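You operate a simulated robot arm through the tools that you are given. There is no shell and no other tool.

Carry out the task below with a simulated robot arm. There is one attempt and no reset: what you move stays moved.

TASK
Put things in order on the top of the chest. At the end: the white card from the top of the chest stands on top of the grey flat carton (marked "GAMES"); the yellow rolled scarf (marked "COTTON") from the top of the chest stands where the white card stood; the orange bottle from the top of the chest stands where the yellow rolled scarf stood; the black fan (marked "5 V") from the top of the chest stands where the orange bottle stood; whatever was shut is shut again. Leave all else as you found it, and nothing knocked over.

Only the result counts: the job must be done as asked and must still hold three seconds after the hand-in. Knocking over, shifting, dropping, spilling or breaking anything else fails it.

THE ROBOT
A 6-joint arm with a two-finger parallel gripper, fixed in place. Base frame: the origin is on the floor under the middle of its stand, x ahead of it, y to its left, z up; the work surface is at about z = 800. Lengths are in mm, angles in degrees, forces in N, time in s.
With the tool pointing down near the work surface it reaches from about 240 to 640 mm from the base axis. Its first joint turns from -66.0 to 66.0 degrees. Payload 2.7 kg.
The TCP is the grasp point between the finger pads, 23 mm short of the fingertips. In the tool frame z runs along the fingers and y along their closing line. Largest opening 94 mm; finger width 38, thickness 10; the body of the gripper, 54 by 96 mm, starts 39 mm behind the TCP.
Orientation is told as [roll, pitch, yaw] about the base's x, y, z axes, in that order, counted from this pose: with the fingers straight down and closing along the base's y, the tool's x points along the base's -x, its y along +y and its z along -z.

THE INTERFACE
- The arm moves only by the tool nudge_tool. Its argument "rows" is a list of rows, each an object of numbers (a shift or turn left out is 0, a gripper value left out holds the last): "tx", "ty", "tz": the shift along the tool's x, y, z in units of 50 mm (1.0 is 50 mm); "wx", "wy", "wz": the turn, a rotation vector about the tool's x, y, z in units of 5 degrees (1.0 is 5 degrees); "gripper": the finger opening in mm, from 0 to 94. In form: [{"tx": .., "ty": .., "tz": .., "wx": .., "wy": .., "wz": .., "gripper": ..}, ...]. A call has 1 to 20 rows; each row shifts and turns the commanded pose from where the row before left it, along the tool's axes as they then stand. A call with a number of a shift or a turn outside -1 to 1 is refused whole. Each row takes 0.2 s and may step no farther than 50 mm and 8.6 degrees from the row before; otherwise, or with a gripper value out of range, the whole call is refused. Where a pose cannot be reached the arm comes as near as it can. A force on the tool above 40 N (or 10 N above the force at the start of the call, whichever is more), or a blocked arm, ends the call early, and 0.2 s more pass. The fingers move at their own pace (about 45 mm/s each) and stop on an object; they squeeze with about 32 N. The grip force told is the motor's: it shows also when the fingers shut on nothing. Time passes only in rows, and 0.2 s behind the last, so rows that do not move let the fingers close. It gives the time, the measured TCP pose, the force on the tool (base axes), the opening and the grip force at its end, in the units of the frame above (readings bear some noise), with the torque about the TCP (base axes, N m) and any sound that the robot's microphone picked up.
- Cameras (640 x 400 px; columns grow to the right, rows downward): "scene" is fixed at [79, -439.2, 1407.7]; the picture's right is [0.72, -0.70, 0.00], its down [-0.45, -0.46, -0.77] and it looks along [0.54, 0.55, -0.64] (base axes); focal length 370 px, centre (320, 200). "wrist" rides on the gripper at [86, 16, -75] in the tool frame; the picture's right is [-0.18, 0.98, 0.00], its down [-0.58, -0.11, -0.81] and it looks along [-0.79, -0.15, 0.59] (tool axes); focal length 243 px, centre (320, 200).
- capture(camera): a new picture of that camera. The clock stands still meanwhile.
- measure_at(camera, pixels): there is no depth. For up to 12 entries [column, row, z] of the newest picture of that camera ("zoom" is the newest enlarged one), the place [x, y] in the base frame at which the ray of that pixel passes the height z, good to about 2 mm, but the place of the scene camera against the robot may be out by one fixed shift of up to 12 mm in any direction. The clock stands still meanwhile.
- zoom(camera, box): a new picture of the part [left, top, right, bottom] of that camera's present view, enlarged. The clock stands still meanwhile.
- hand_in(): hands the job in; it is judged then, once.

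Leave the gripper open and the arm clear of the work at the hand-in unless told otherwise.

The tools are called after ">>>" as a command line: name --argument value ..., lists and objects as JSON in quotes. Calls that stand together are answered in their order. nudge_tool: Moves the arm, as the interface text tells. Its arguments: {"type":"object","properties":{"rows":{"type":"array"}},"required":["rows"]} The other tools are called the same way: capture (camera) takes a picture; measure_at (camera, pixels) gives the place at which the rays of pixels pass given heights; zoom (camera, box) takes an enlarged picture of a part of a camera's view; hand_in () hands the job in.

At the start:

```text
time_s: 0.0
tool_pos: [392.9, 145.5, 1096.3]
tool_rot: [0.0, -0.1, 0.0]
force: [0.6, -0.3, 0.0]
ft_torque: [0.02, 0.0, 0.0]
opening: 93.9
finger_force: 0.1
```

scene: 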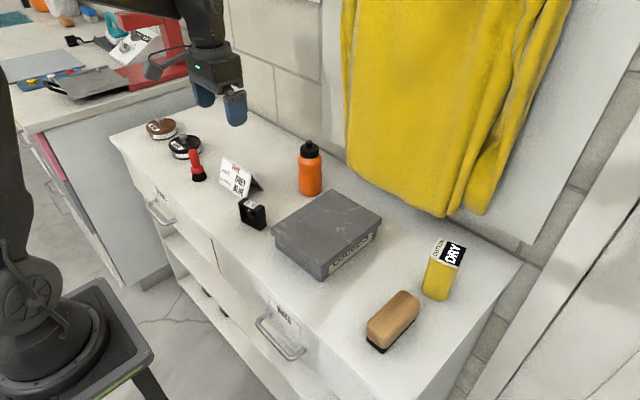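
wrist: 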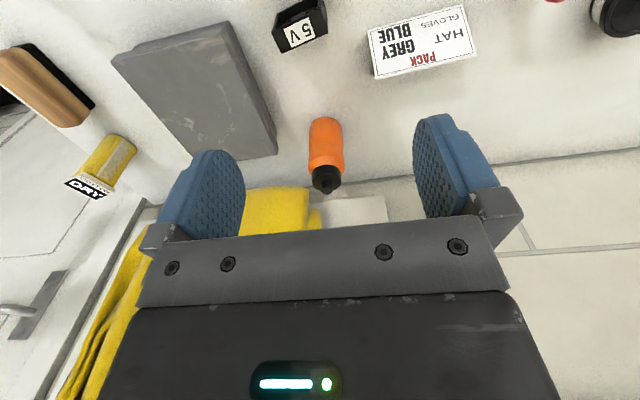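

I see the chest top with the bottle, card, fan, carton, a yellow item and a brush. I'll enlarge parts of the scene to read the labels before measuring.

>>> zoom --camera "scene" --box '[120, 100, 340, 240]'

>>> zoom --camera "scene" --box '[260, 170, 500, 370]'

>>> zoom --camera "wrist" --box '[0, 0, 640, 240]'

```text
2.86 times, centred on (230, 170) of scene
```

zoom: 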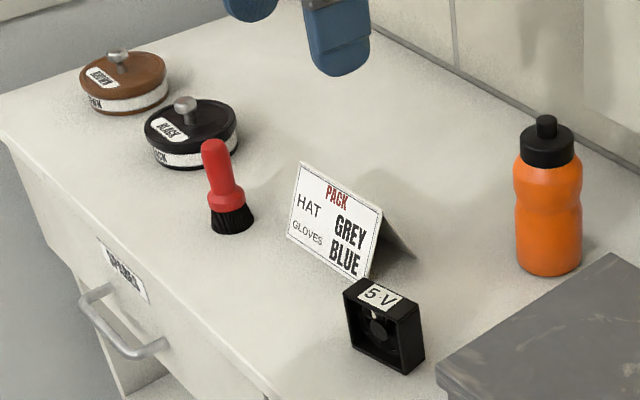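

```text
2.00 times, centred on (380, 270) of scene
```

zoom: 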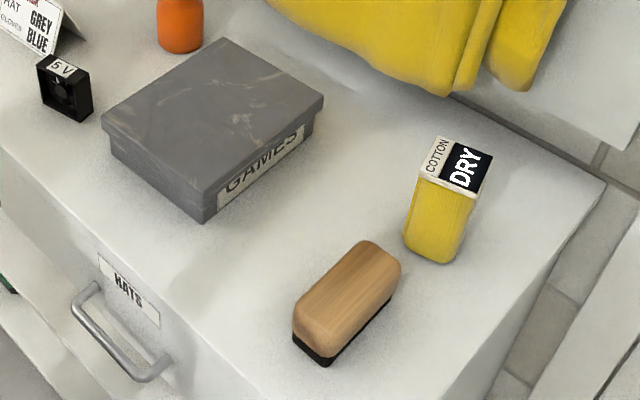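

```text
1.00 times, centred on (320, 120) of wrist (not enlarged: the box is as wide or as high as the picture)
```

zoom: 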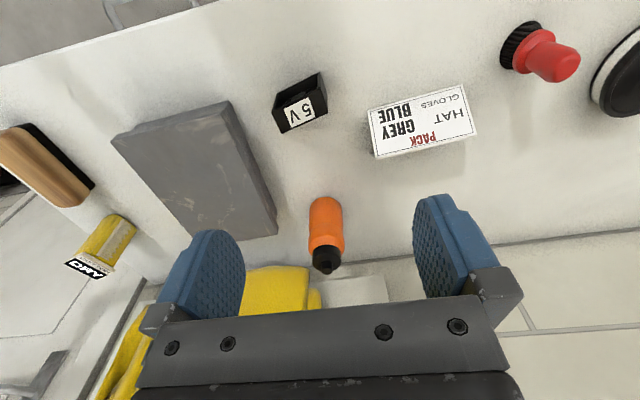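

I'll measure ground points: card feet, bottle base, fan base, scarf base and carton corners, first in the scene camera.

>>> measure_at --camera "scene" --pixels '[[218.8, 183.3, 800], [244.7, 197.3, 800], [263.2, 191, 800], [309.7, 196.2, 800], [240.5, 221.4, 800], [260.4, 230.8, 800], [266.4, 225.2, 800], [432, 299, 800], [423, 292, 800], [448, 298, 800], [322, 280, 800], [274, 247, 800]]'

>>> measure_at --camera "wrist" --pixels '[[367, 28, 800], [463, 4, 800], [378, 79, 800], [476, 54, 800], [325, 118, 800], [308, 130, 800], [341, 130, 800], [272, 28, 800], [318, 0, 800], [130, 230, 800], [135, 224, 800], [112, 213, 800]]'

```text
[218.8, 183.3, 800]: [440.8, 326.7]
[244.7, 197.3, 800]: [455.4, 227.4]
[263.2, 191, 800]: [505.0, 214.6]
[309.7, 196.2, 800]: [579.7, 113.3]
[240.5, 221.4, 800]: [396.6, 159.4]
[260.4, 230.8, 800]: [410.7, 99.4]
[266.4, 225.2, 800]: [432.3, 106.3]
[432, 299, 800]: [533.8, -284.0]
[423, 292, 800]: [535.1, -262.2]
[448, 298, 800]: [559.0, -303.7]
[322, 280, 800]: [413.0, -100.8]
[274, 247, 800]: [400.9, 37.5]
```

```text
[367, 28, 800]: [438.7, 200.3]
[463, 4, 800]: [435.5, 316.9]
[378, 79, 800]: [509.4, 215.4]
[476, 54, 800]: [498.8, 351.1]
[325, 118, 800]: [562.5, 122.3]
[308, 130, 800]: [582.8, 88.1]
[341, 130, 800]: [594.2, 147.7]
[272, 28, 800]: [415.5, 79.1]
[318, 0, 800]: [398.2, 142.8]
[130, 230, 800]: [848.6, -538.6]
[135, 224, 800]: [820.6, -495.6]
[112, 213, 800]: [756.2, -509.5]
```

I'll enlarge the wrist view of the card, fan and bottle for finer pixel reading.

>>> zoom --camera "wrist" --box '[260, 0, 500, 150]'

```text
2.67 times, centred on (380, 75) of wrist
```

zoom: 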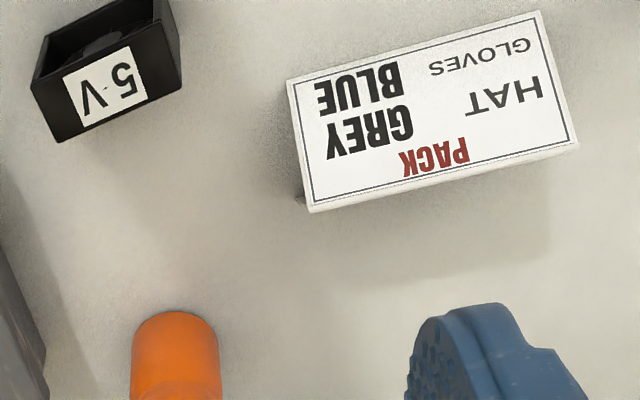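

Card's lower front edge runs from (287,80) to (541,10) in this enlarged view, top edge from (308,210) to (577,143). I'll measure those, and the fan and bottle base.

>>> measure_at --camera "zoom" --pixels '[[287, 80, 800], [541, 10, 800], [308, 210, 870], [577, 143, 870], [308, 210, 860], [577, 143, 860], [308, 210, 850], [577, 143, 850], [300, 200, 800], [174, 311, 800], [30, 88, 800], [45, 37, 800]]'

```text
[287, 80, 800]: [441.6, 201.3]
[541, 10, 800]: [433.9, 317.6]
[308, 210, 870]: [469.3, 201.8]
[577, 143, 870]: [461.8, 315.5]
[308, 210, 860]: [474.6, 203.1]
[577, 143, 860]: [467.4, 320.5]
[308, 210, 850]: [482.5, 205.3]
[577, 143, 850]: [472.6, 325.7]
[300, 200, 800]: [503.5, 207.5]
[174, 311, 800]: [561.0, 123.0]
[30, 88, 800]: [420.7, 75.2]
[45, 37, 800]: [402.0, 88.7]
```

The card is a tent about 116 mm wide, its ridge roughly along y, foot edge at x≈438. Next I move the gripper back and lower, to about (340, 262, 1000), for a closer look at the card.

>>> nudge_tool --rows '[{"tx": 0.265, "ty": 0.5825, "tz": 0.48}, {"tx": 0.265, "ty": 0.5825, "tz": 0.48}, {"tx": 0.265, "ty": 0.5825, "tz": 0.48}, {"tx": 0.265, "ty": 0.5825, "tz": 0.48}, {}]'

>>> capture --camera "wrist"

>>> capture --camera "scene"

```text
time_s: 1.2
tool_pos: [338.7, 262.5, 1000.3]
tool_rot: [0.0, 0.0, 0.0]
force: [0.5, -0.3, 1.0]
ft_torque: [0.01, -0.01, 0.04]
opening: 94.0
finger_force: 0.1
```

```text
taken
```

wrist: 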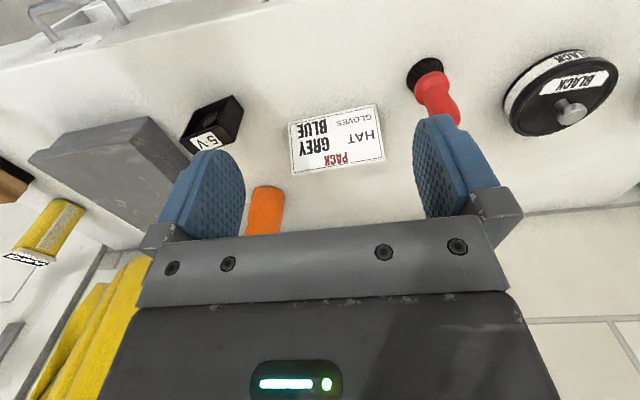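

```text
taken
```

scene: 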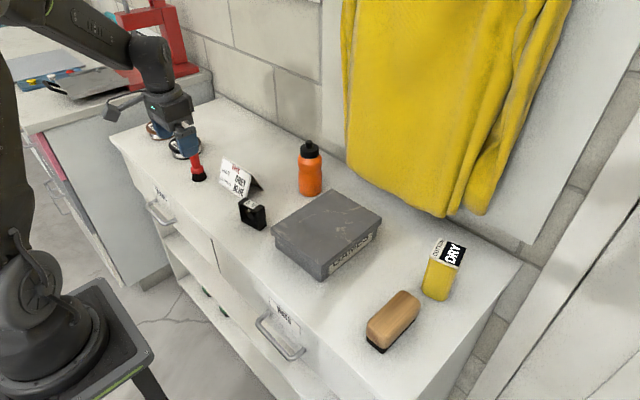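

The card lies at columns 288–385 in the wrist view. I'll enlarge it.

>>> zoom --camera "wrist" --box '[260, 90, 400, 180]'

>>> zoom --camera "scene" --box '[180, 140, 290, 240]'

```text
4.44 times, centred on (330, 135) of wrist
```

zoom: 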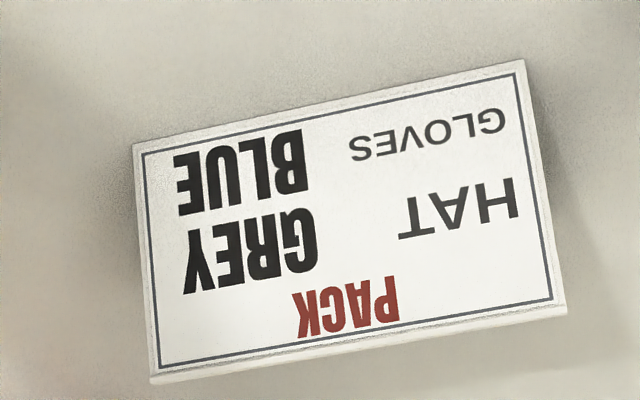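

```text
4.00 times, centred on (235, 190) of scene
```

zoom: 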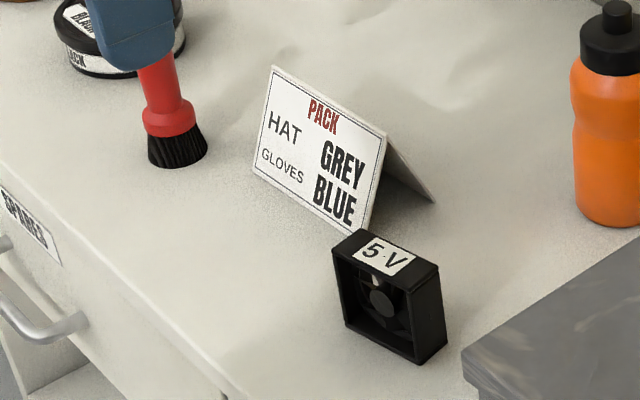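

In the enlarged scene view: card's lower left (252,172), lower right about (362,237), rear foot's right end (433,202). I'll measure those and the fan and bottle bases, at the scene camera's scale.

>>> measure_at --camera "zoom" --pixels '[[252, 172, 800], [362, 237, 800], [433, 202, 800], [270, 67, 863], [385, 137, 863], [345, 328, 800], [418, 364, 800], [446, 344, 800], [148, 158, 800], [206, 155, 800], [177, 166, 800], [610, 228, 800]]'

>>> measure_at --camera "wrist" --pixels '[[289.2, 122.5, 800], [376, 103.5, 800], [293, 175.5, 863], [385.5, 159.5, 863], [293, 175.5, 868], [385.5, 159.5, 868], [293, 175.5, 858], [385.5, 159.5, 858]]'

```text
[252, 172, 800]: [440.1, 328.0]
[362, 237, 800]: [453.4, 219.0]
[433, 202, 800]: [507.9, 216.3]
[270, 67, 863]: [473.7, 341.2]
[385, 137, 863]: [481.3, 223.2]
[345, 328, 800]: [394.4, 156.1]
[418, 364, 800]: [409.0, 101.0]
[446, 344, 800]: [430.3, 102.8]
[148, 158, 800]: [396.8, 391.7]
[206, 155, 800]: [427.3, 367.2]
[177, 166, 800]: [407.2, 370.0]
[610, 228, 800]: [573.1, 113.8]
```

```text
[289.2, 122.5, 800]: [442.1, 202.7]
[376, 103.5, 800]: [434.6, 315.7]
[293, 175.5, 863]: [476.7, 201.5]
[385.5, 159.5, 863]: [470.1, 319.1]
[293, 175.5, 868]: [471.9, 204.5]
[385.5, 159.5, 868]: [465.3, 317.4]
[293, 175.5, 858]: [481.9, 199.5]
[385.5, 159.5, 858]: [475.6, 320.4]
```

The card's ridge is at about z≈867, x≈467, y≈260, with base depth about 60 mm. Scene readings run about (+6, +11) mm off. I'll now slide right at height 1000 to view the carton and fan.

>>> nudge_tool --rows '[{"ty": -0.85}, {"ty": -0.85}, {"ty": -0.85}, {"ty": -0.85}, {"ty": -0.85}, {"ty": -0.85}, {"ty": -0.85}, {}]'

>>> capture --camera "wrist"

>>> capture --camera "scene"

```text
time_s: 3.0
tool_pos: [337.7, -34.5, 999.5]
tool_rot: [0.1, -0.1, 0.0]
force: [-0.2, -0.1, 0.5]
ft_torque: [0.03, -0.02, 0.0]
opening: 93.9
finger_force: 0.1
```

```text
taken
```

wrist: 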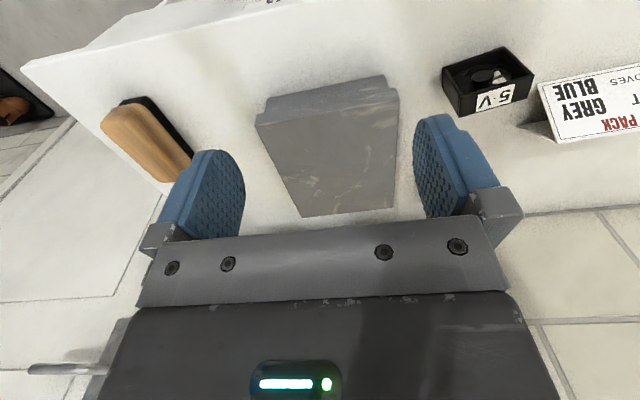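

```text
taken
```

scene: 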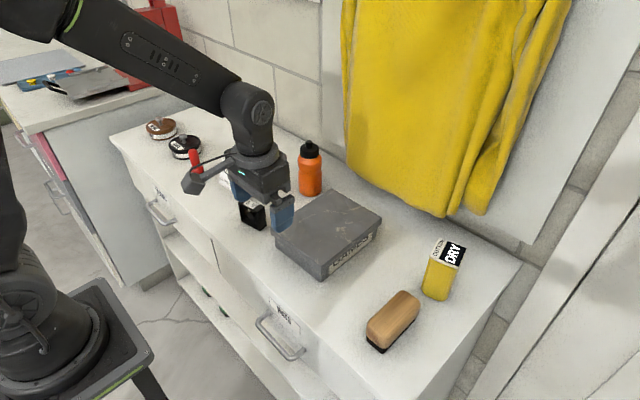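

I'll enlarge the carton and fan regions in the wrist view.

>>> zoom --camera "wrist" --box '[240, 60, 420, 230]'

>>> zoom --camera "wrist" --box '[420, 20, 640, 160]'

```text
2.35 times, centred on (330, 145) of wrist
```

zoom: 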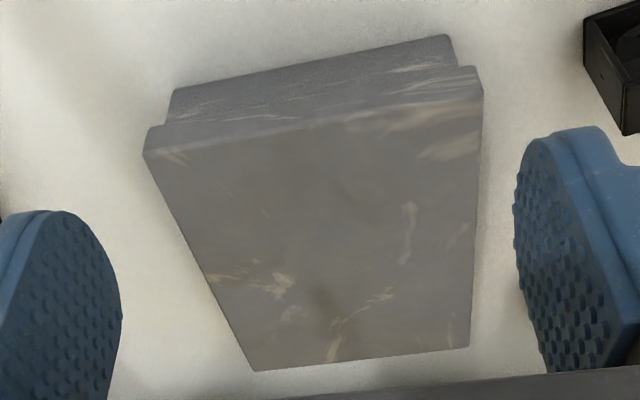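

```text
2.86 times, centred on (530, 90) of wrist
```

zoom: 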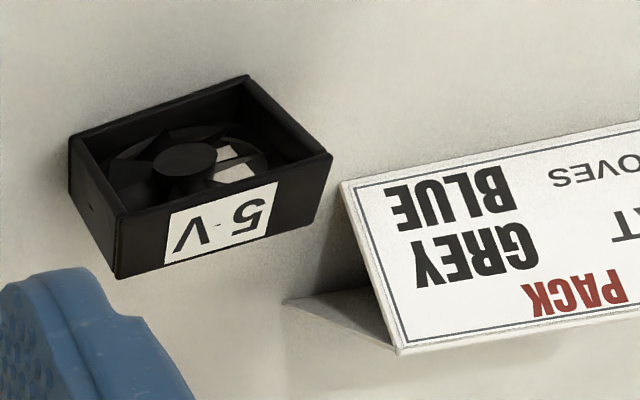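

I'll measure carton base front edge, lid top at guessed heights, and the fan's base and top corners.

>>> measure_at --camera "wrist" --pixels '[[267, 98.2, 800], [385.3, 74.8, 800], [255.5, 125.9, 850], [399.4, 99, 850], [302.3, 217.8, 850], [393, 207.6, 850], [255.5, 125.9, 860], [399.4, 99, 860], [302.3, 217.8, 860], [393, 207.6, 860], [255.5, 125.9, 840], [399.4, 99, 840]]'

>>> measure_at --camera "wrist" --pixels '[[443.2, 68.3, 800], [441.8, 86.5, 800], [504.8, 46.6, 800], [460.7, 95.25, 860], [534.6, 74.25, 860], [458.2, 117.3, 860], [527.6, 97.7, 860], [460.7, 95.25, 855], [534.6, 74.25, 855], [458.2, 117.3, 855], [527.6, 97.7, 855]]'

```text
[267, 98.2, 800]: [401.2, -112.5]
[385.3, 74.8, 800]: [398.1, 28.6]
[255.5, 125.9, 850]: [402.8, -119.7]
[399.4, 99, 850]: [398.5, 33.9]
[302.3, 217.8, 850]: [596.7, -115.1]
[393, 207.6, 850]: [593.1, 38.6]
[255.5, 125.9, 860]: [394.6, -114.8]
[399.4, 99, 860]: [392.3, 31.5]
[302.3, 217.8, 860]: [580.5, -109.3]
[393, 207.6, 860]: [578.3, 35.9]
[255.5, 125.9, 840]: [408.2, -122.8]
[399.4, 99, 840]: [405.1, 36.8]
```

```text
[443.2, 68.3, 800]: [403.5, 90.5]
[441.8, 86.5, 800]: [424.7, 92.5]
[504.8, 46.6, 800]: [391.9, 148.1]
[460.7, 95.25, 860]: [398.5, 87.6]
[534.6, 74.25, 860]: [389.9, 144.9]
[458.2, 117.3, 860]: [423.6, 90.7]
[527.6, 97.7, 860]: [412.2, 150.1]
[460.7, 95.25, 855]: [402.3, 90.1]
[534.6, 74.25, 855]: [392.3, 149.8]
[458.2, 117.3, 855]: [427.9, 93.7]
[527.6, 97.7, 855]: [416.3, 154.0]
```

Fan: about 60×25 mm footprint, centre ≈(409,121), top ≈z 858, turned about 10°. Carton lid: centre ≈(490,-40), top near z 857. Next I go right to view the scarf and brush.

>>> nudge_tool --rows '[{"tx": -0.14, "ty": -0.785}, {"tx": -0.14, "ty": -0.785}, {"tx": -0.14, "ty": -0.785}, {"tx": -0.14, "ty": -0.785}, {"tx": -0.14, "ty": -0.785}, {"tx": -0.14, "ty": -0.785}, {}]'

>>> capture --camera "wrist"

>>> zoom --camera "wrist" --box '[240, 60, 420, 230]'

>>> zoom --camera "scene" --box '[180, 130, 340, 240]'

```text
time_s: 4.6
tool_pos: [380.7, -270.2, 1001.0]
tool_rot: [0.2, -0.1, 0.0]
force: [-0.2, -0.5, -0.2]
ft_torque: [0.04, 0.0, 0.02]
opening: 94.2
finger_force: 0.1
```

```text
taken
```

wrist: 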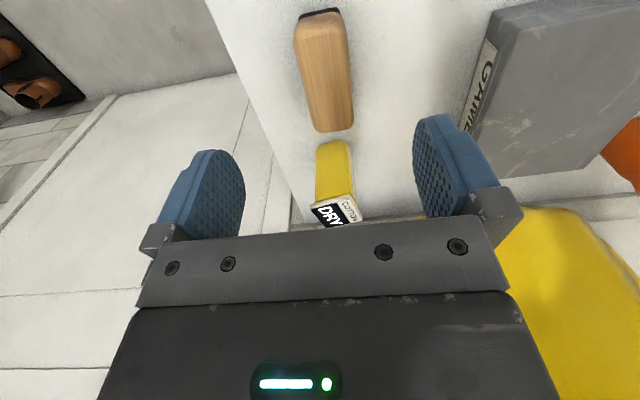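

```text
2.35 times, centred on (330, 145) of wrist
```

zoom: 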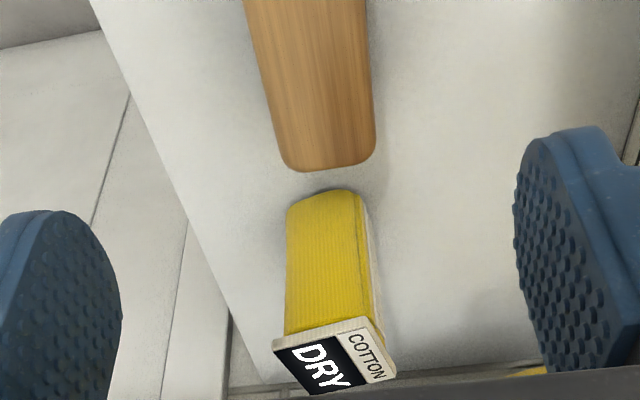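

```text
3.64 times, centred on (260, 185) of scene
```

zoom: 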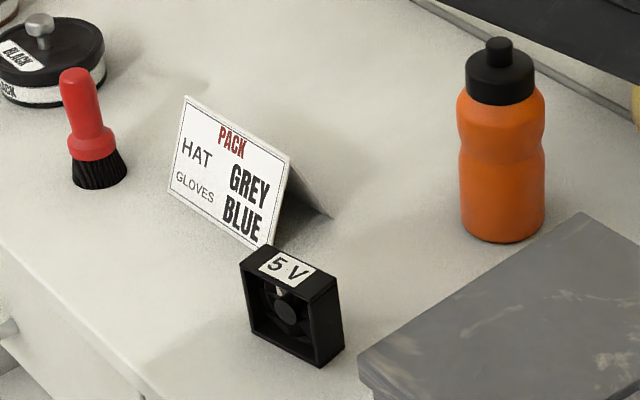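

The scarf stands upright with its label on top. Measuring its base edge and top label corners at several heights.

>>> measure_at --camera "wrist" --pixels '[[316.4, 146, 800], [347, 142, 800], [310, 207.5, 900], [350.9, 195.2, 900], [362.3, 220.7, 900], [310, 207.5, 910], [350.9, 195.2, 910], [362.3, 220.7, 910], [310, 207.5, 890], [350.9, 195.2, 890], [362.3, 220.7, 890], [333, 132, 800]]'

>>> zoom --camera "scene" --box '[380, 220, 500, 320]'

```text
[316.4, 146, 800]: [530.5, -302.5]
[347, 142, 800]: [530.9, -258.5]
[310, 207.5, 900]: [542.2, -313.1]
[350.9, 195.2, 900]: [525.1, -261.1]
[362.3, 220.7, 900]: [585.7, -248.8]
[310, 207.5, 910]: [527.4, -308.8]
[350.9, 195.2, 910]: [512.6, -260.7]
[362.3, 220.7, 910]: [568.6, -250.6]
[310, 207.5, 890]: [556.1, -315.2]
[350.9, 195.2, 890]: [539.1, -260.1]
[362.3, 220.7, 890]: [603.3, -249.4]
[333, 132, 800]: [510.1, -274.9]
```

```text
4.00 times, centred on (440, 270) of scene
```

zoom: 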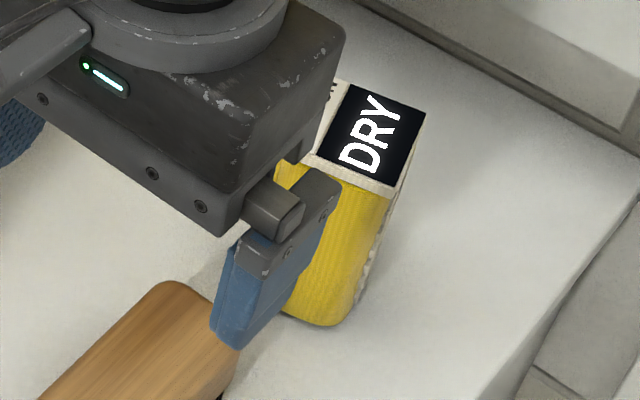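

The scarf is about 103 mm tall with top near z 903, turned roughly 12°. I want a better angle on it: raise to z≈1100 and go forward to x≈430.

>>> nudge_tool --rows '[{"tz": -0.67, "tx": -0.33}, {"tz": -0.67, "tx": -0.33}, {"tz": -0.66, "tx": -0.34}, {}]'

>>> capture --camera "wrist"

>>> zoom --camera "wrist" --box '[260, 60, 400, 150]'

>>> zoom --camera "scene" --box '[380, 220, 500, 320]'

```text
time_s: 5.6
tool_pos: [431.6, -270.5, 1100.4]
tool_rot: [0.1, -0.2, 0.1]
force: [-0.3, 0.3, -1.7]
ft_torque: [-0.01, 0.0, -0.03]
opening: 94.4
finger_force: 0.0
```

```text
taken
```

wrist: 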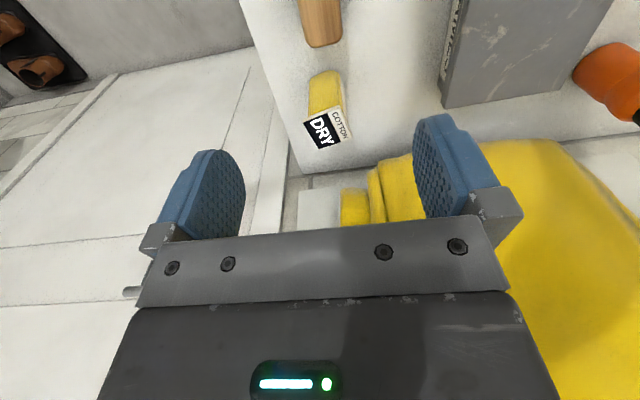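

```text
4.44 times, centred on (330, 105) of wrist
```

zoom: 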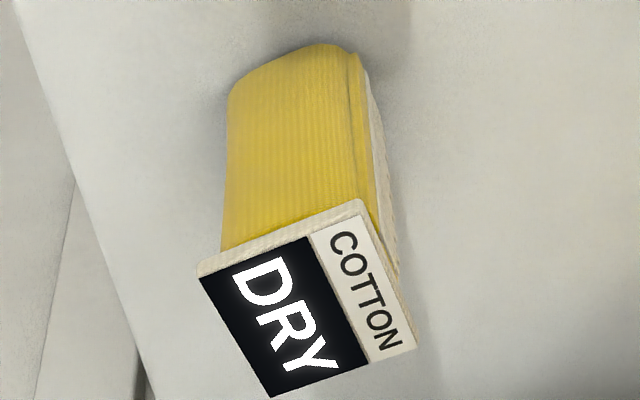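

```text
4.00 times, centred on (440, 270) of scene
```

zoom: 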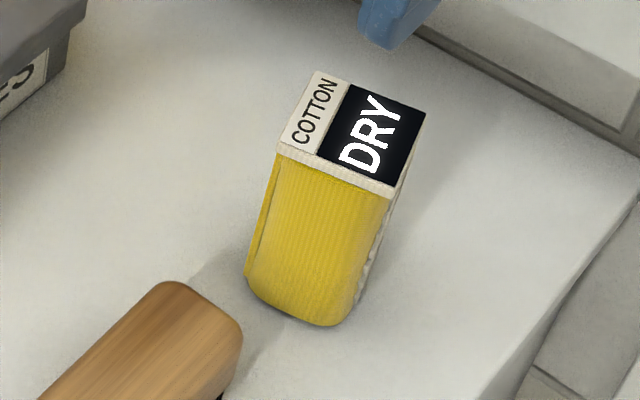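

Scarf top corners in the enlarged wrist view: (203,280), (365,213), (416,347), (270,398). Measuring them at several heights, along with base front points.

>>> measure_at --camera "wrist" --pixels '[[303.7, 123, 900], [340.1, 107.9, 900], [318.75, 149.6, 900], [351.6, 138.1, 900], [303.7, 123, 910], [340.1, 107.9, 910], [318.75, 149.6, 910], [351.6, 138.1, 910], [309.3, 81.4, 800], [316.5, 74.6, 800], [334.5, 69.7, 800], [340.1, 76.9, 800]]'

>>> measure_at --camera "zoom" --pixels '[[245, 278, 800], [320, 326, 800], [357, 300, 800], [397, 190, 900], [278, 150, 900], [315, 72, 900], [425, 112, 900], [397, 190, 910], [278, 150, 910], [315, 72, 910], [425, 112, 910]]'

```text
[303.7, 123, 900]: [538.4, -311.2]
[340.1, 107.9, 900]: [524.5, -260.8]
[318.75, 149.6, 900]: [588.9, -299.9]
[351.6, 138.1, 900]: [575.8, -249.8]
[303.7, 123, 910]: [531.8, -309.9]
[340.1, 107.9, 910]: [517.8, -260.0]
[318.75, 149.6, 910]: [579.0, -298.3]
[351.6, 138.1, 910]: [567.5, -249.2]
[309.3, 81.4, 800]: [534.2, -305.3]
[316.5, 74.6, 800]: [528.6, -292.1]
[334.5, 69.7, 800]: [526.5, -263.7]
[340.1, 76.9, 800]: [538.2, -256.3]
```

```text
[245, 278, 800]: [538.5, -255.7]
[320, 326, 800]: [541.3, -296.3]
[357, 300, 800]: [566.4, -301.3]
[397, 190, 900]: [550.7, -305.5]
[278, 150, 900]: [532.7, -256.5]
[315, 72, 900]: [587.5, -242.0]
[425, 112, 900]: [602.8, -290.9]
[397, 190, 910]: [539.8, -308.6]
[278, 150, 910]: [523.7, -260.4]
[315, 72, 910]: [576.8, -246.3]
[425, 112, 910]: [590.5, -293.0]
```

The scarf top is about 52×52 mm at z≈901, centre ≈(555,-280), turned 14°. I'll check the back edge of the chest, the towel's lower hem and the bottle.

>>> measure_at --camera "scene" --pixels '[[520, 262, 800], [330, 160, 800], [250, 115, 800], [445, 217, 800], [350, 172, 800], [111, 136, 800], [397, 398, 800]]'

>>> capture --camera "scene"

```text
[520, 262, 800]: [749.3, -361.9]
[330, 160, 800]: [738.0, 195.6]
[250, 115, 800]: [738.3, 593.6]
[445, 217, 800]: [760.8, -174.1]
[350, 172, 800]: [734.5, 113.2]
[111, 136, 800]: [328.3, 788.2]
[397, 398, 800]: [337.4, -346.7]
```

```text
taken
```

scene: 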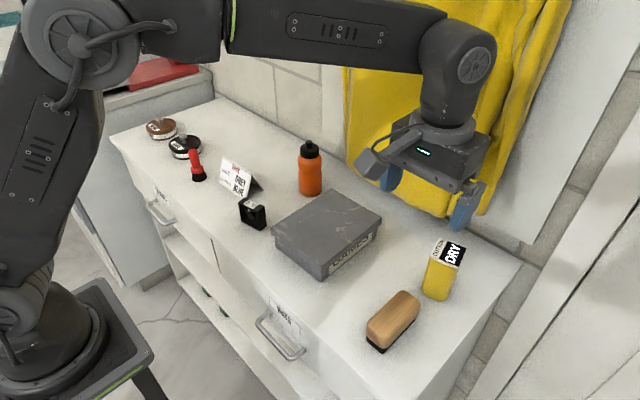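

The chest's rear edge is near x 735, so there is room. Now I'll travel left at height to above the card at about (467, 260, 1010), then turn the tool about +94° so the fingers close across the ridge.

>>> nudge_tool --rows '[{"tx": -0.055, "ty": 0.815, "tz": 0.14}, {"tx": -0.055, "ty": 0.815, "tz": 0.14}, {"tx": -0.055, "ty": 0.815, "tz": 0.14}, {"tx": -0.055, "ty": 0.815, "tz": 0.14}, {"tx": -0.055, "ty": 0.815, "tz": 0.14}, {"tx": -0.055, "ty": 0.815, "tz": 0.14}, {"tx": -0.055, "ty": 0.815, "tz": 0.14}, {"tx": -0.055, "ty": 0.815, "tz": 0.14}, {"tx": -0.055, "ty": 0.815, "tz": 0.14}, {"tx": -0.055, "ty": 0.815, "tz": 0.14}, {"tx": -0.055, "ty": 0.815, "tz": 0.14}, {"tx": -0.055, "ty": 0.815, "tz": 0.14}, {"tx": -0.055, "ty": 0.815, "tz": 0.14}, {}]'

>>> nudge_tool --rows '[{"wz": -1}, {"wz": -1}, {"wz": -1}, {"wz": -1}, {"wz": -1}, {"wz": -1}, {"wz": -1}, {"wz": -1}, {"wz": -1}, {"wz": -1}, {"wz": -1}, {"wz": -1}, {"wz": -1}, {"wz": -1}, {"wz": -1}, {"wz": -1}, {"wz": -1}, {"wz": -1}, {"wz": -0.8}, {}]'

>>> capture --camera "wrist"

>>> capture --camera "scene"

```text
time_s: 8.6
tool_pos: [466.7, 259.0, 1008.9]
tool_rot: [0.0, -0.1, 0.0]
force: [-0.1, -0.6, 0.1]
ft_torque: [-0.01, -0.02, -0.01]
opening: 94.1
finger_force: 0.2
```

```text
time_s: 12.8
tool_pos: [469.0, 260.2, 1009.5]
tool_rot: [-0.1, 0.1, 94.1]
force: [-0.3, -0.7, -0.7]
ft_torque: [0.02, 0.01, -0.01]
opening: 94.1
finger_force: 0.1
```

```text
taken
```

wrist: 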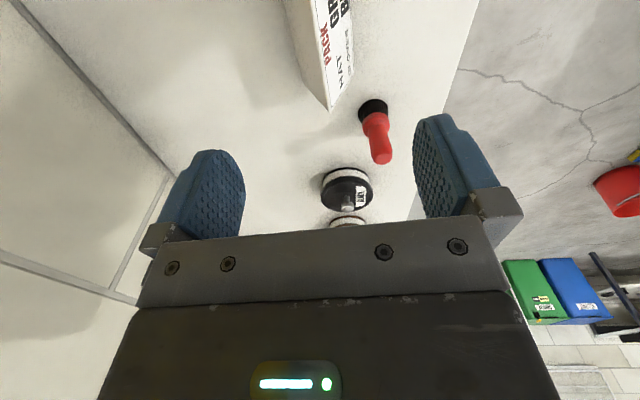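

```text
taken
```

scene: 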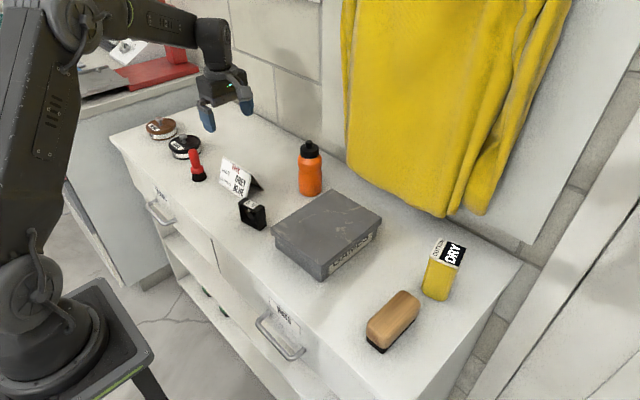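

The card's ridge end shows near (330,108) in the wrist view. I'll enlarge it and measure the ridge and feet.

>>> zoom --camera "wrist" --box '[260, 0, 400, 120]'

```text
3.33 times, centred on (330, 60) of wrist
```

zoom: 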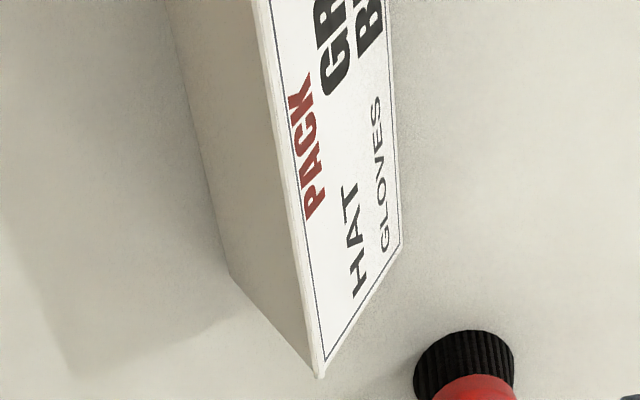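

Ridge left end (318,376), rear foot end (230,273), front foot end (402,243) in the enlarged view. Measuring.

>>> measure_at --camera "zoom" --pixels '[[230, 273, 800], [402, 243, 800], [165, 2, 800], [390, 2, 800], [316, 376, 860], [316, 376, 865], [316, 376, 870], [256, 2, 860], [256, 2, 865], [256, 2, 870]]'

```text
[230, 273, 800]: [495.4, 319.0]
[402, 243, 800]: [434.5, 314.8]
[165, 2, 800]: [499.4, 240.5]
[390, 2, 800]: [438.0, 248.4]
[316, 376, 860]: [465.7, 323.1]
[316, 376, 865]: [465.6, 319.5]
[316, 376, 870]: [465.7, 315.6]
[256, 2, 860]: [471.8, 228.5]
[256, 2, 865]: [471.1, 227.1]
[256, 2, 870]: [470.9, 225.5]
```

The card centre is (469.3, 260.5), ridge z≈868, and the tool is right above it. Now I lower straight to TCP z≈846 with the fingers open.

>>> nudge_tool --rows '[{"tz": 0.8}, {"tz": 0.8}, {"tz": 0.8}, {"tz": 0.5}, {"tz": 0.37}, {}]'

>>> capture --camera "scene"

>>> capture --camera "wrist"

```text
time_s: 14.2
tool_pos: [468.5, 259.4, 844.0]
tool_rot: [-0.1, 0.1, 94.1]
force: [-1.1, -0.2, 0.4]
ft_torque: [0.0, 0.03, -0.01]
opening: 94.0
finger_force: 0.0
```

```text
taken
```

scene: 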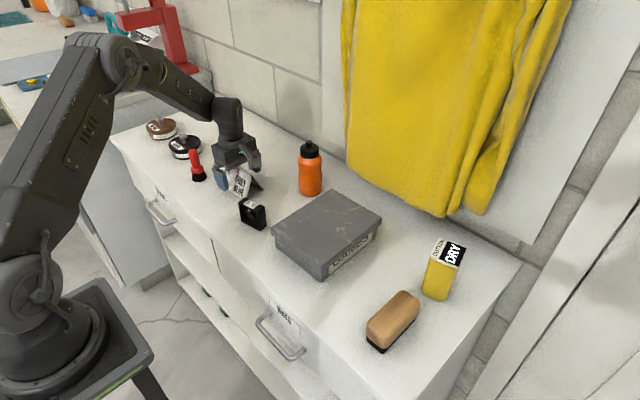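

```text
taken
```

wrist: 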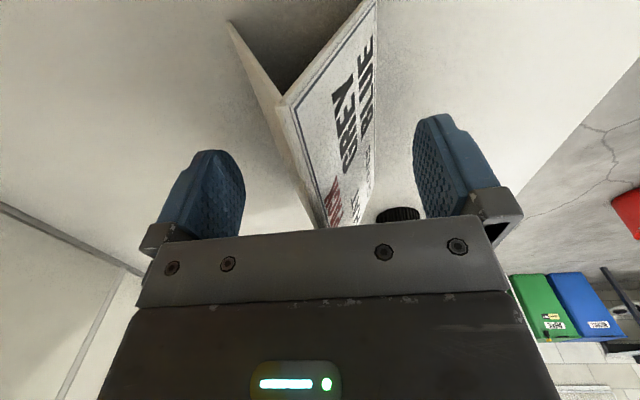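

The tent is centred between the fingers. I now close gently toward 34 mm and see where they stop.

>>> nudge_tool --rows '[{"gripper": 60}, {"gripper": 45}, {"gripper": 34}, {"gripper": 34}, {"gripper": 34}, {"gripper": 34}]'

>>> capture --camera "wrist"

```text
time_s: 15.6
tool_pos: [468.3, 258.5, 844.2]
tool_rot: [-0.1, 0.0, 94.0]
force: [0.2, 0.7, 1.2]
ft_torque: [-0.02, 0.04, -0.01]
opening: 42.6
finger_force: 31.8
```

```text
taken
```

wrist: 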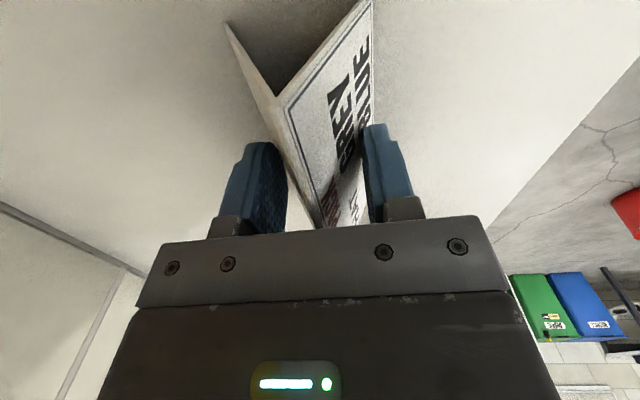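

The fingers stopped at 42.6 mm with 31.8 N. I lift 15 mm and check whether the card comes along.

>>> nudge_tool --rows '[{"tz": -0.1}, {"tz": -0.2}, {}]'

>>> capture --camera "wrist"

>>> zoom --camera "scene" --box '[180, 120, 300, 240]'

```text
time_s: 16.4
tool_pos: [467.8, 259.6, 860.3]
tool_rot: [-0.1, 0.0, 94.0]
force: [0.2, 0.1, 0.1]
ft_torque: [0.01, 0.02, -0.03]
opening: 34.1
finger_force: 0.1
```

```text
taken
```

wrist: 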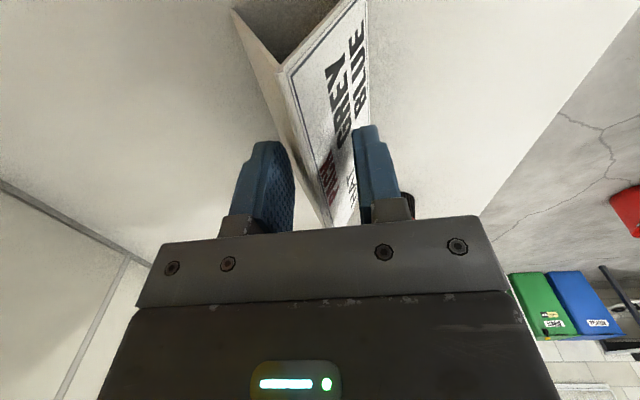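

```text
3.33 times, centred on (240, 180) of scene
```

zoom: 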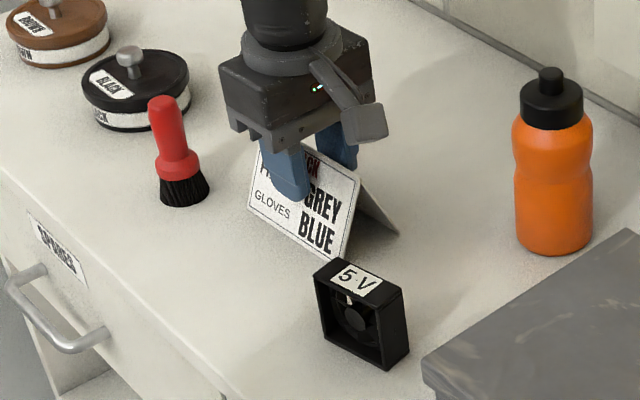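

The fingers slid up the sloped faces and the card stayed put: pinching across the ridge can't hold it, because the slope is steeper than the friction allows. Plan: pinch a single panel from the open right end instead, with one finger inside the tent. First I open and rise clear.

>>> nudge_tool --rows '[{"gripper": 94}, {"gripper": 94}, {"gripper": 94}, {"gripper": 94}, {"tz": -0.8}, {"tz": -0.8}, {"tz": -0.8}, {"tz": -0.8}, {"tz": -0.2}, {}]'

>>> zoom --camera "scene" --box '[190, 80, 310, 240]'

>>> zoom --camera "wrist" --box '[260, 0, 400, 120]'

```text
time_s: 18.6
tool_pos: [467.5, 260.6, 1029.5]
tool_rot: [-0.1, 0.0, 94.0]
force: [0.4, 0.0, -0.1]
ft_torque: [0.03, 0.02, -0.01]
opening: 94.0
finger_force: 0.2
```

```text
2.50 times, centred on (250, 160) of scene
```

zoom: 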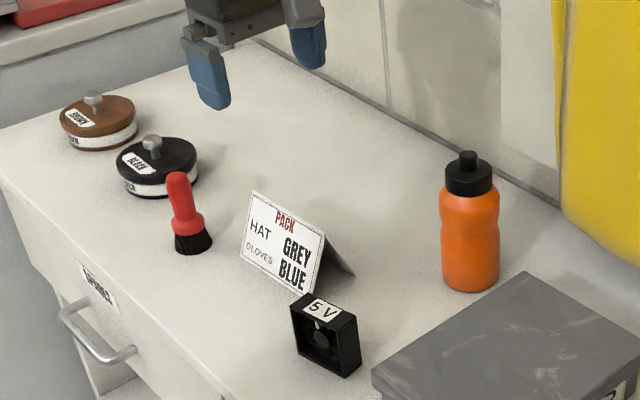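

```text
3.33 times, centred on (330, 60) of wrist
```

zoom: 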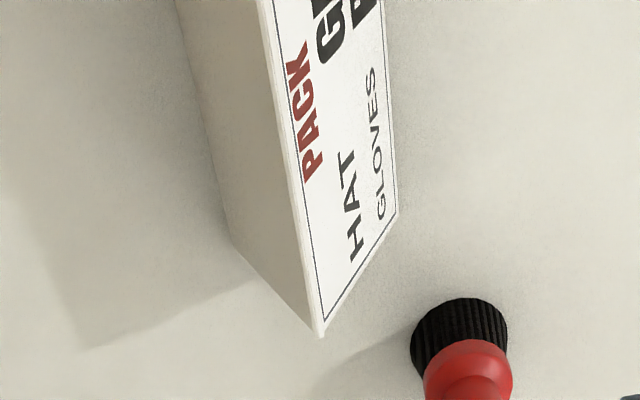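

The card still stands. Re-measuring its ends: rear foot (232,238), front foot (397,214), ridge end (318,335).

>>> measure_at --camera "zoom" --pixels '[[232, 238, 800], [397, 214, 800], [176, 2, 800], [386, 2, 800], [318, 336, 868], [258, 2, 868]]'

```text
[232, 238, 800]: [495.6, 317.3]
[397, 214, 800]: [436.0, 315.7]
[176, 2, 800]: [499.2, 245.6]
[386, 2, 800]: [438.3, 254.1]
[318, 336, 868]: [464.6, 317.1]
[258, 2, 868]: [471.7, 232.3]
```

The card hasn't moved (centre ≈(469,260)). I now turn the tool by −180° about the vertical (to yaw ≈ −86°) at this safe height.

>>> nudge_tool --rows '[{"wz": 1}, {"wz": 1}, {"wz": 1}, {"wz": 1}, {"wz": 1}, {"wz": 1}, {"wz": 1}, {"wz": 1}, {"wz": 1}, {"wz": 1}, {"wz": 1}, {"wz": 1}, {"wz": 1}, {"wz": 1}, {"wz": 1}, {"wz": 1}, {"wz": 1}, {"wz": 1}, {"wz": 1}, {"wz": 1}]'

>>> nudge_tool --rows '[{"wz": 1}, {"wz": 1}, {"wz": 1}, {"wz": 1}, {"wz": 1}, {"wz": 1}, {"wz": 1}, {"wz": 1}, {"wz": 1}, {"wz": 1}, {"wz": 1}, {"wz": 1}, {"wz": 1}, {"wz": 1}, {"wz": 1}, {"wz": 1}, {}]'

>>> capture --camera "wrist"

>>> capture --camera "scene"

```text
time_s: 22.8
tool_pos: [468.5, 260.7, 1030.5]
tool_rot: [0.0, 0.0, -6.0]
force: [0.1, -1.3, -0.1]
ft_torque: [0.0, 0.01, 0.02]
opening: 93.6
finger_force: 0.1
```

```text
time_s: 26.4
tool_pos: [467.9, 260.8, 1030.9]
tool_rot: [0.1, 0.0, -86.0]
force: [-0.3, -0.2, 0.4]
ft_torque: [-0.03, -0.02, 0.0]
opening: 94.0
finger_force: 0.0
```

```text
taken
```

wrist: 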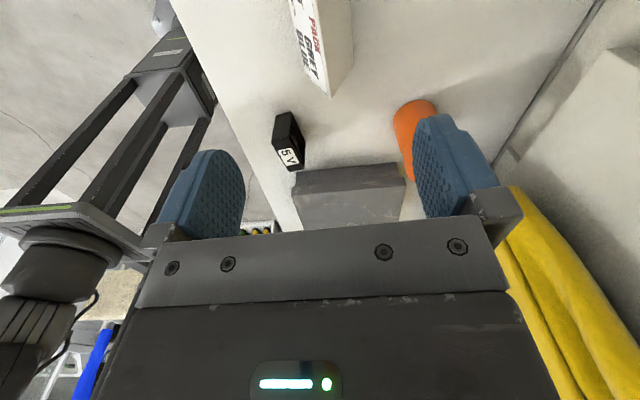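

```text
taken
```

scene: 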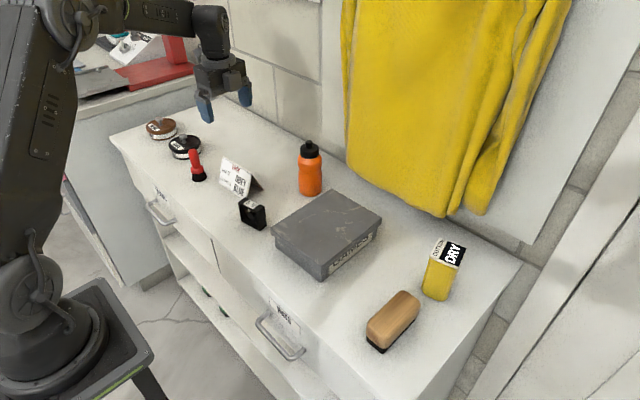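

From this side the right end of the ridge is at about (330,96). I'll enlarge it, along with the fan.

>>> zoom --camera "wrist" --box '[250, 0, 410, 110]'

>>> zoom --camera "wrist" --box '[240, 90, 460, 240]'

```text
3.64 times, centred on (330, 55) of wrist
```

zoom: 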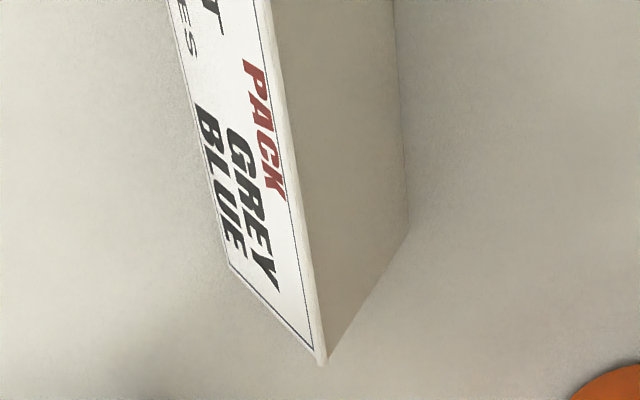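

```text
2.67 times, centred on (350, 165) of wrist
```

zoom: 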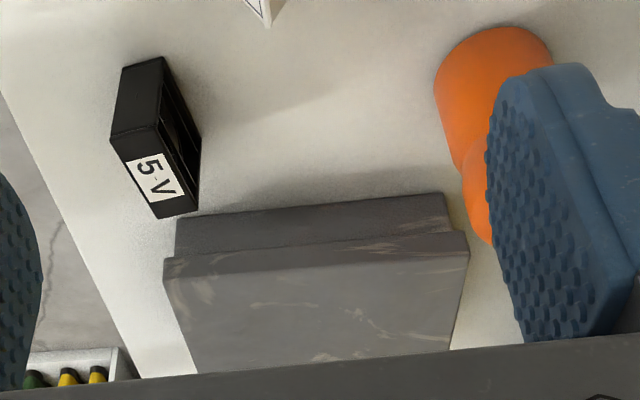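

Measuring the card's right end, and the carton's left lid edge as a height check.

>>> measure_at --camera "wrist" --pixels '[[305.25, 72.9, 800], [353.9, 62.7, 800], [330.55, 99.5, 866], [330.55, 99.5, 869], [349.8, 1, 800], [289.3, 5.5, 800], [314, 1.4, 868], [291.1, 194.25, 850], [405.9, 185.6, 850], [291.1, 194.25, 860], [405.9, 185.6, 860]]'

```text
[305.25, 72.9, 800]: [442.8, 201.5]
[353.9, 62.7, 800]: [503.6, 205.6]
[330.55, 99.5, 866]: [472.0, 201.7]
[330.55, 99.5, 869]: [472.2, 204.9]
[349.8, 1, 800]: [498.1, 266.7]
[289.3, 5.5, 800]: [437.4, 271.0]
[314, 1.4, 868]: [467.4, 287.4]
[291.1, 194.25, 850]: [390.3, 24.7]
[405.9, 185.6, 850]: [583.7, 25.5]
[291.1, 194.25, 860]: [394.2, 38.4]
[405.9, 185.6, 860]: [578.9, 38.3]
```

Card right end: ridge (472.5, 203.7, 868), yaw ≈3.7°. Carton lid top ≈ z 857. I now move to about (455, 76, 1031) and tilt: −24° about tool x, then +50° about tool y, so the fingers lie parallel to the rear panel and point into the open right end.

>>> nudge_tool --rows '[{"tx": -0.735, "ty": -0.0995, "wz": 0.06}, {"tx": -0.735, "ty": -0.0995}, {"tx": -0.735, "ty": -0.0995}, {"tx": -0.735, "ty": -0.0995}, {"tx": -0.735, "ty": -0.0995}, {"wx": -0.964}, {"wx": -0.964}, {"wx": -0.964}, {"wx": -0.964}, {"wx": -0.964}, {}]'

>>> nudge_tool --rows '[{"wy": 1}, {"wy": 1}, {"wy": 1}, {"wy": 1}, {"wy": 1}, {"wy": 1}, {"wy": 1}, {"wy": 1}, {"wy": 1}, {"wy": 1}, {}]'

>>> capture --camera "scene"

>>> capture --camera "wrist"

```text
time_s: 28.8
tool_pos: [455.7, 75.0, 1030.7]
tool_rot: [24.4, 0.0, -86.3]
force: [0.4, 0.2, 0.7]
ft_torque: [0.0, 0.02, 0.02]
opening: 93.9
finger_force: 0.1
```

```text
time_s: 31.2
tool_pos: [455.0, 73.8, 1031.0]
tool_rot: [35.1, 44.4, -60.1]
force: [-0.1, 0.3, -0.2]
ft_torque: [-0.02, 0.01, -0.02]
opening: 94.0
finger_force: 0.1
```

```text
taken
```

scene: 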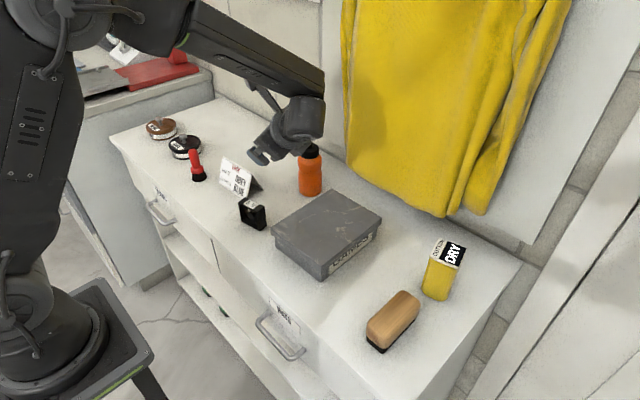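

```text
taken
```

wrist: 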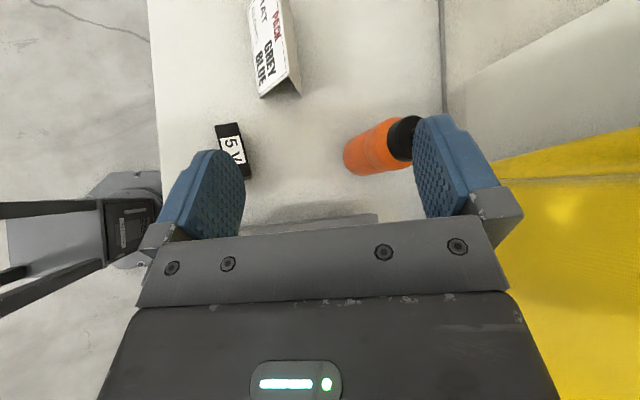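

The tilted pose was reached, and the tool axis reads (0.21, 0.78, −0.58) as planned. I narrow the fingers to 14 mm and go straight down about 108 mm, which puts the tool on the insertion line, 150 mm short.

>>> nudge_tool --rows '[{"gripper": 14}, {"gripper": 14}, {"tx": -0.4927, "ty": -0.296, "tz": 0.4307, "gripper": 14}, {"tx": -0.4927, "ty": -0.296, "tz": 0.4307}, {"tx": -0.4927, "ty": -0.296, "tz": 0.4307}, {}, {}]'

>>> capture --camera "scene"

>>> capture --camera "wrist"

```text
time_s: 32.8
tool_pos: [454.2, 77.5, 923.4]
tool_rot: [34.9, 44.4, -60.2]
force: [0.6, -0.3, 0.4]
ft_torque: [0.0, 0.03, -0.01]
opening: 14.1
finger_force: 0.1
```

```text
taken
```

scene: 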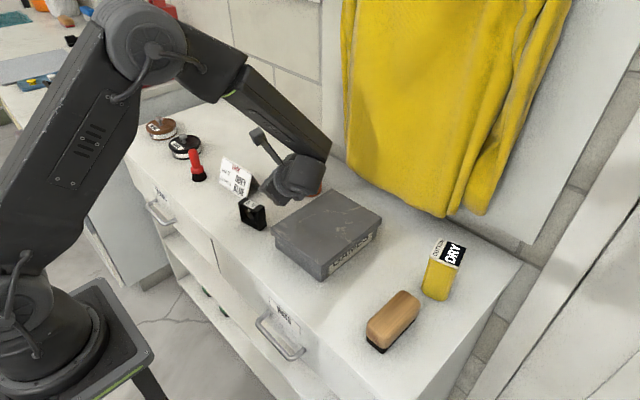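

```text
taken
```

wrist: 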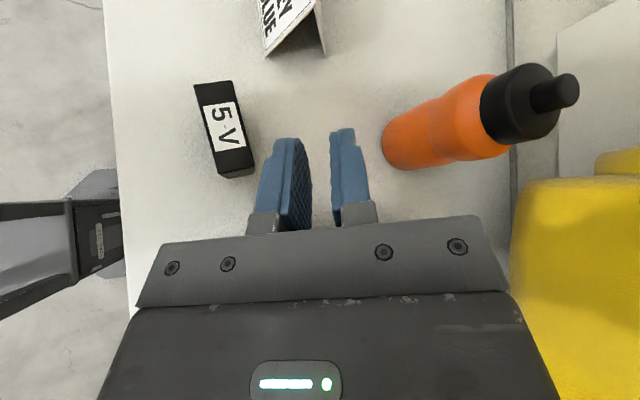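

All clear, with the fingers at 14 mm. I advance 90 mm along the tool axis, stopping about 60 mm short of the final position, and look again.

>>> nudge_tool --rows '[{"tz": 0.6}, {"tz": 0.6}, {"tz": 0.6}, {}, {}]'

>>> capture --camera "wrist"

>>> zoom --camera "scene" --box '[190, 100, 350, 250]'

```text
time_s: 34.0
tool_pos: [474.0, 149.2, 871.2]
tool_rot: [35.0, 44.3, -60.1]
force: [-0.8, -0.3, 0.7]
ft_torque: [0.0, 0.03, -0.03]
opening: 14.1
finger_force: 0.0
```

```text
taken
```

wrist: 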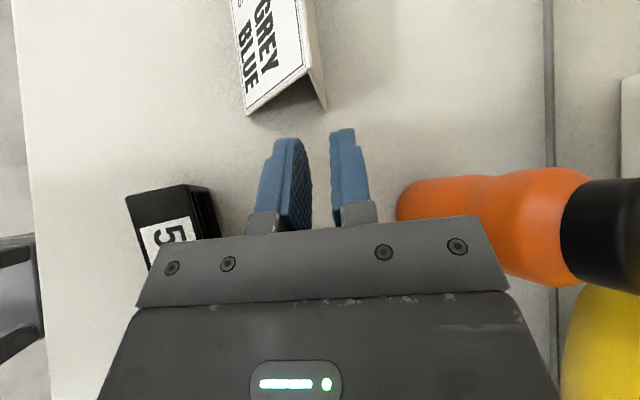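

```text
2.67 times, centred on (270, 175) of scene
```

zoom: 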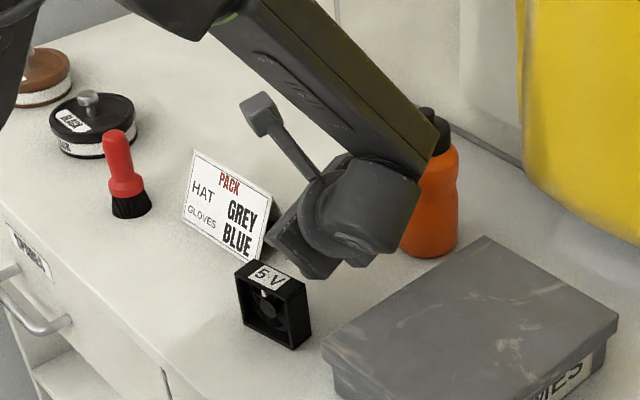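

The card's open end is right ahead of the fingers. I'll take a second pose reading, waiting without motion, to average out noise.

>>> nudge_tool --rows '[{}]'

>>> nudge_tool --rows '[{}]'

>>> nudge_tool --rows '[{}]'

>>> zoom --camera "wrist" --box '[220, 40, 400, 150]'

```text
time_s: 34.4
tool_pos: [473.4, 147.5, 870.4]
tool_rot: [34.9, 44.3, -60.2]
force: [-0.1, 0.5, 0.2]
ft_torque: [-0.03, 0.02, 0.0]
opening: 13.7
finger_force: 0.1
```

```text
time_s: 34.8
tool_pos: [474.0, 148.3, 870.2]
tool_rot: [35.0, 44.4, -60.2]
force: [-0.2, -0.9, 0.1]
ft_torque: [0.0, -0.01, 0.01]
opening: 14.0
finger_force: 0.2
```

```text
time_s: 35.2
tool_pos: [473.7, 148.4, 870.9]
tool_rot: [34.9, 44.4, -60.2]
force: [-0.3, -0.8, 0.9]
ft_torque: [0.03, -0.01, -0.02]
opening: 13.6
finger_force: 0.0
```

```text
3.56 times, centred on (310, 95) of wrist
```

zoom: 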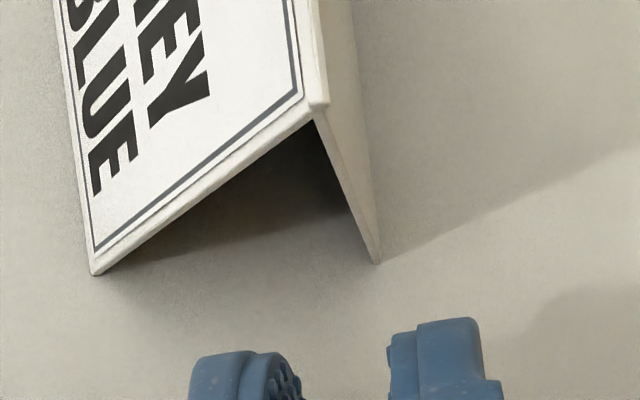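

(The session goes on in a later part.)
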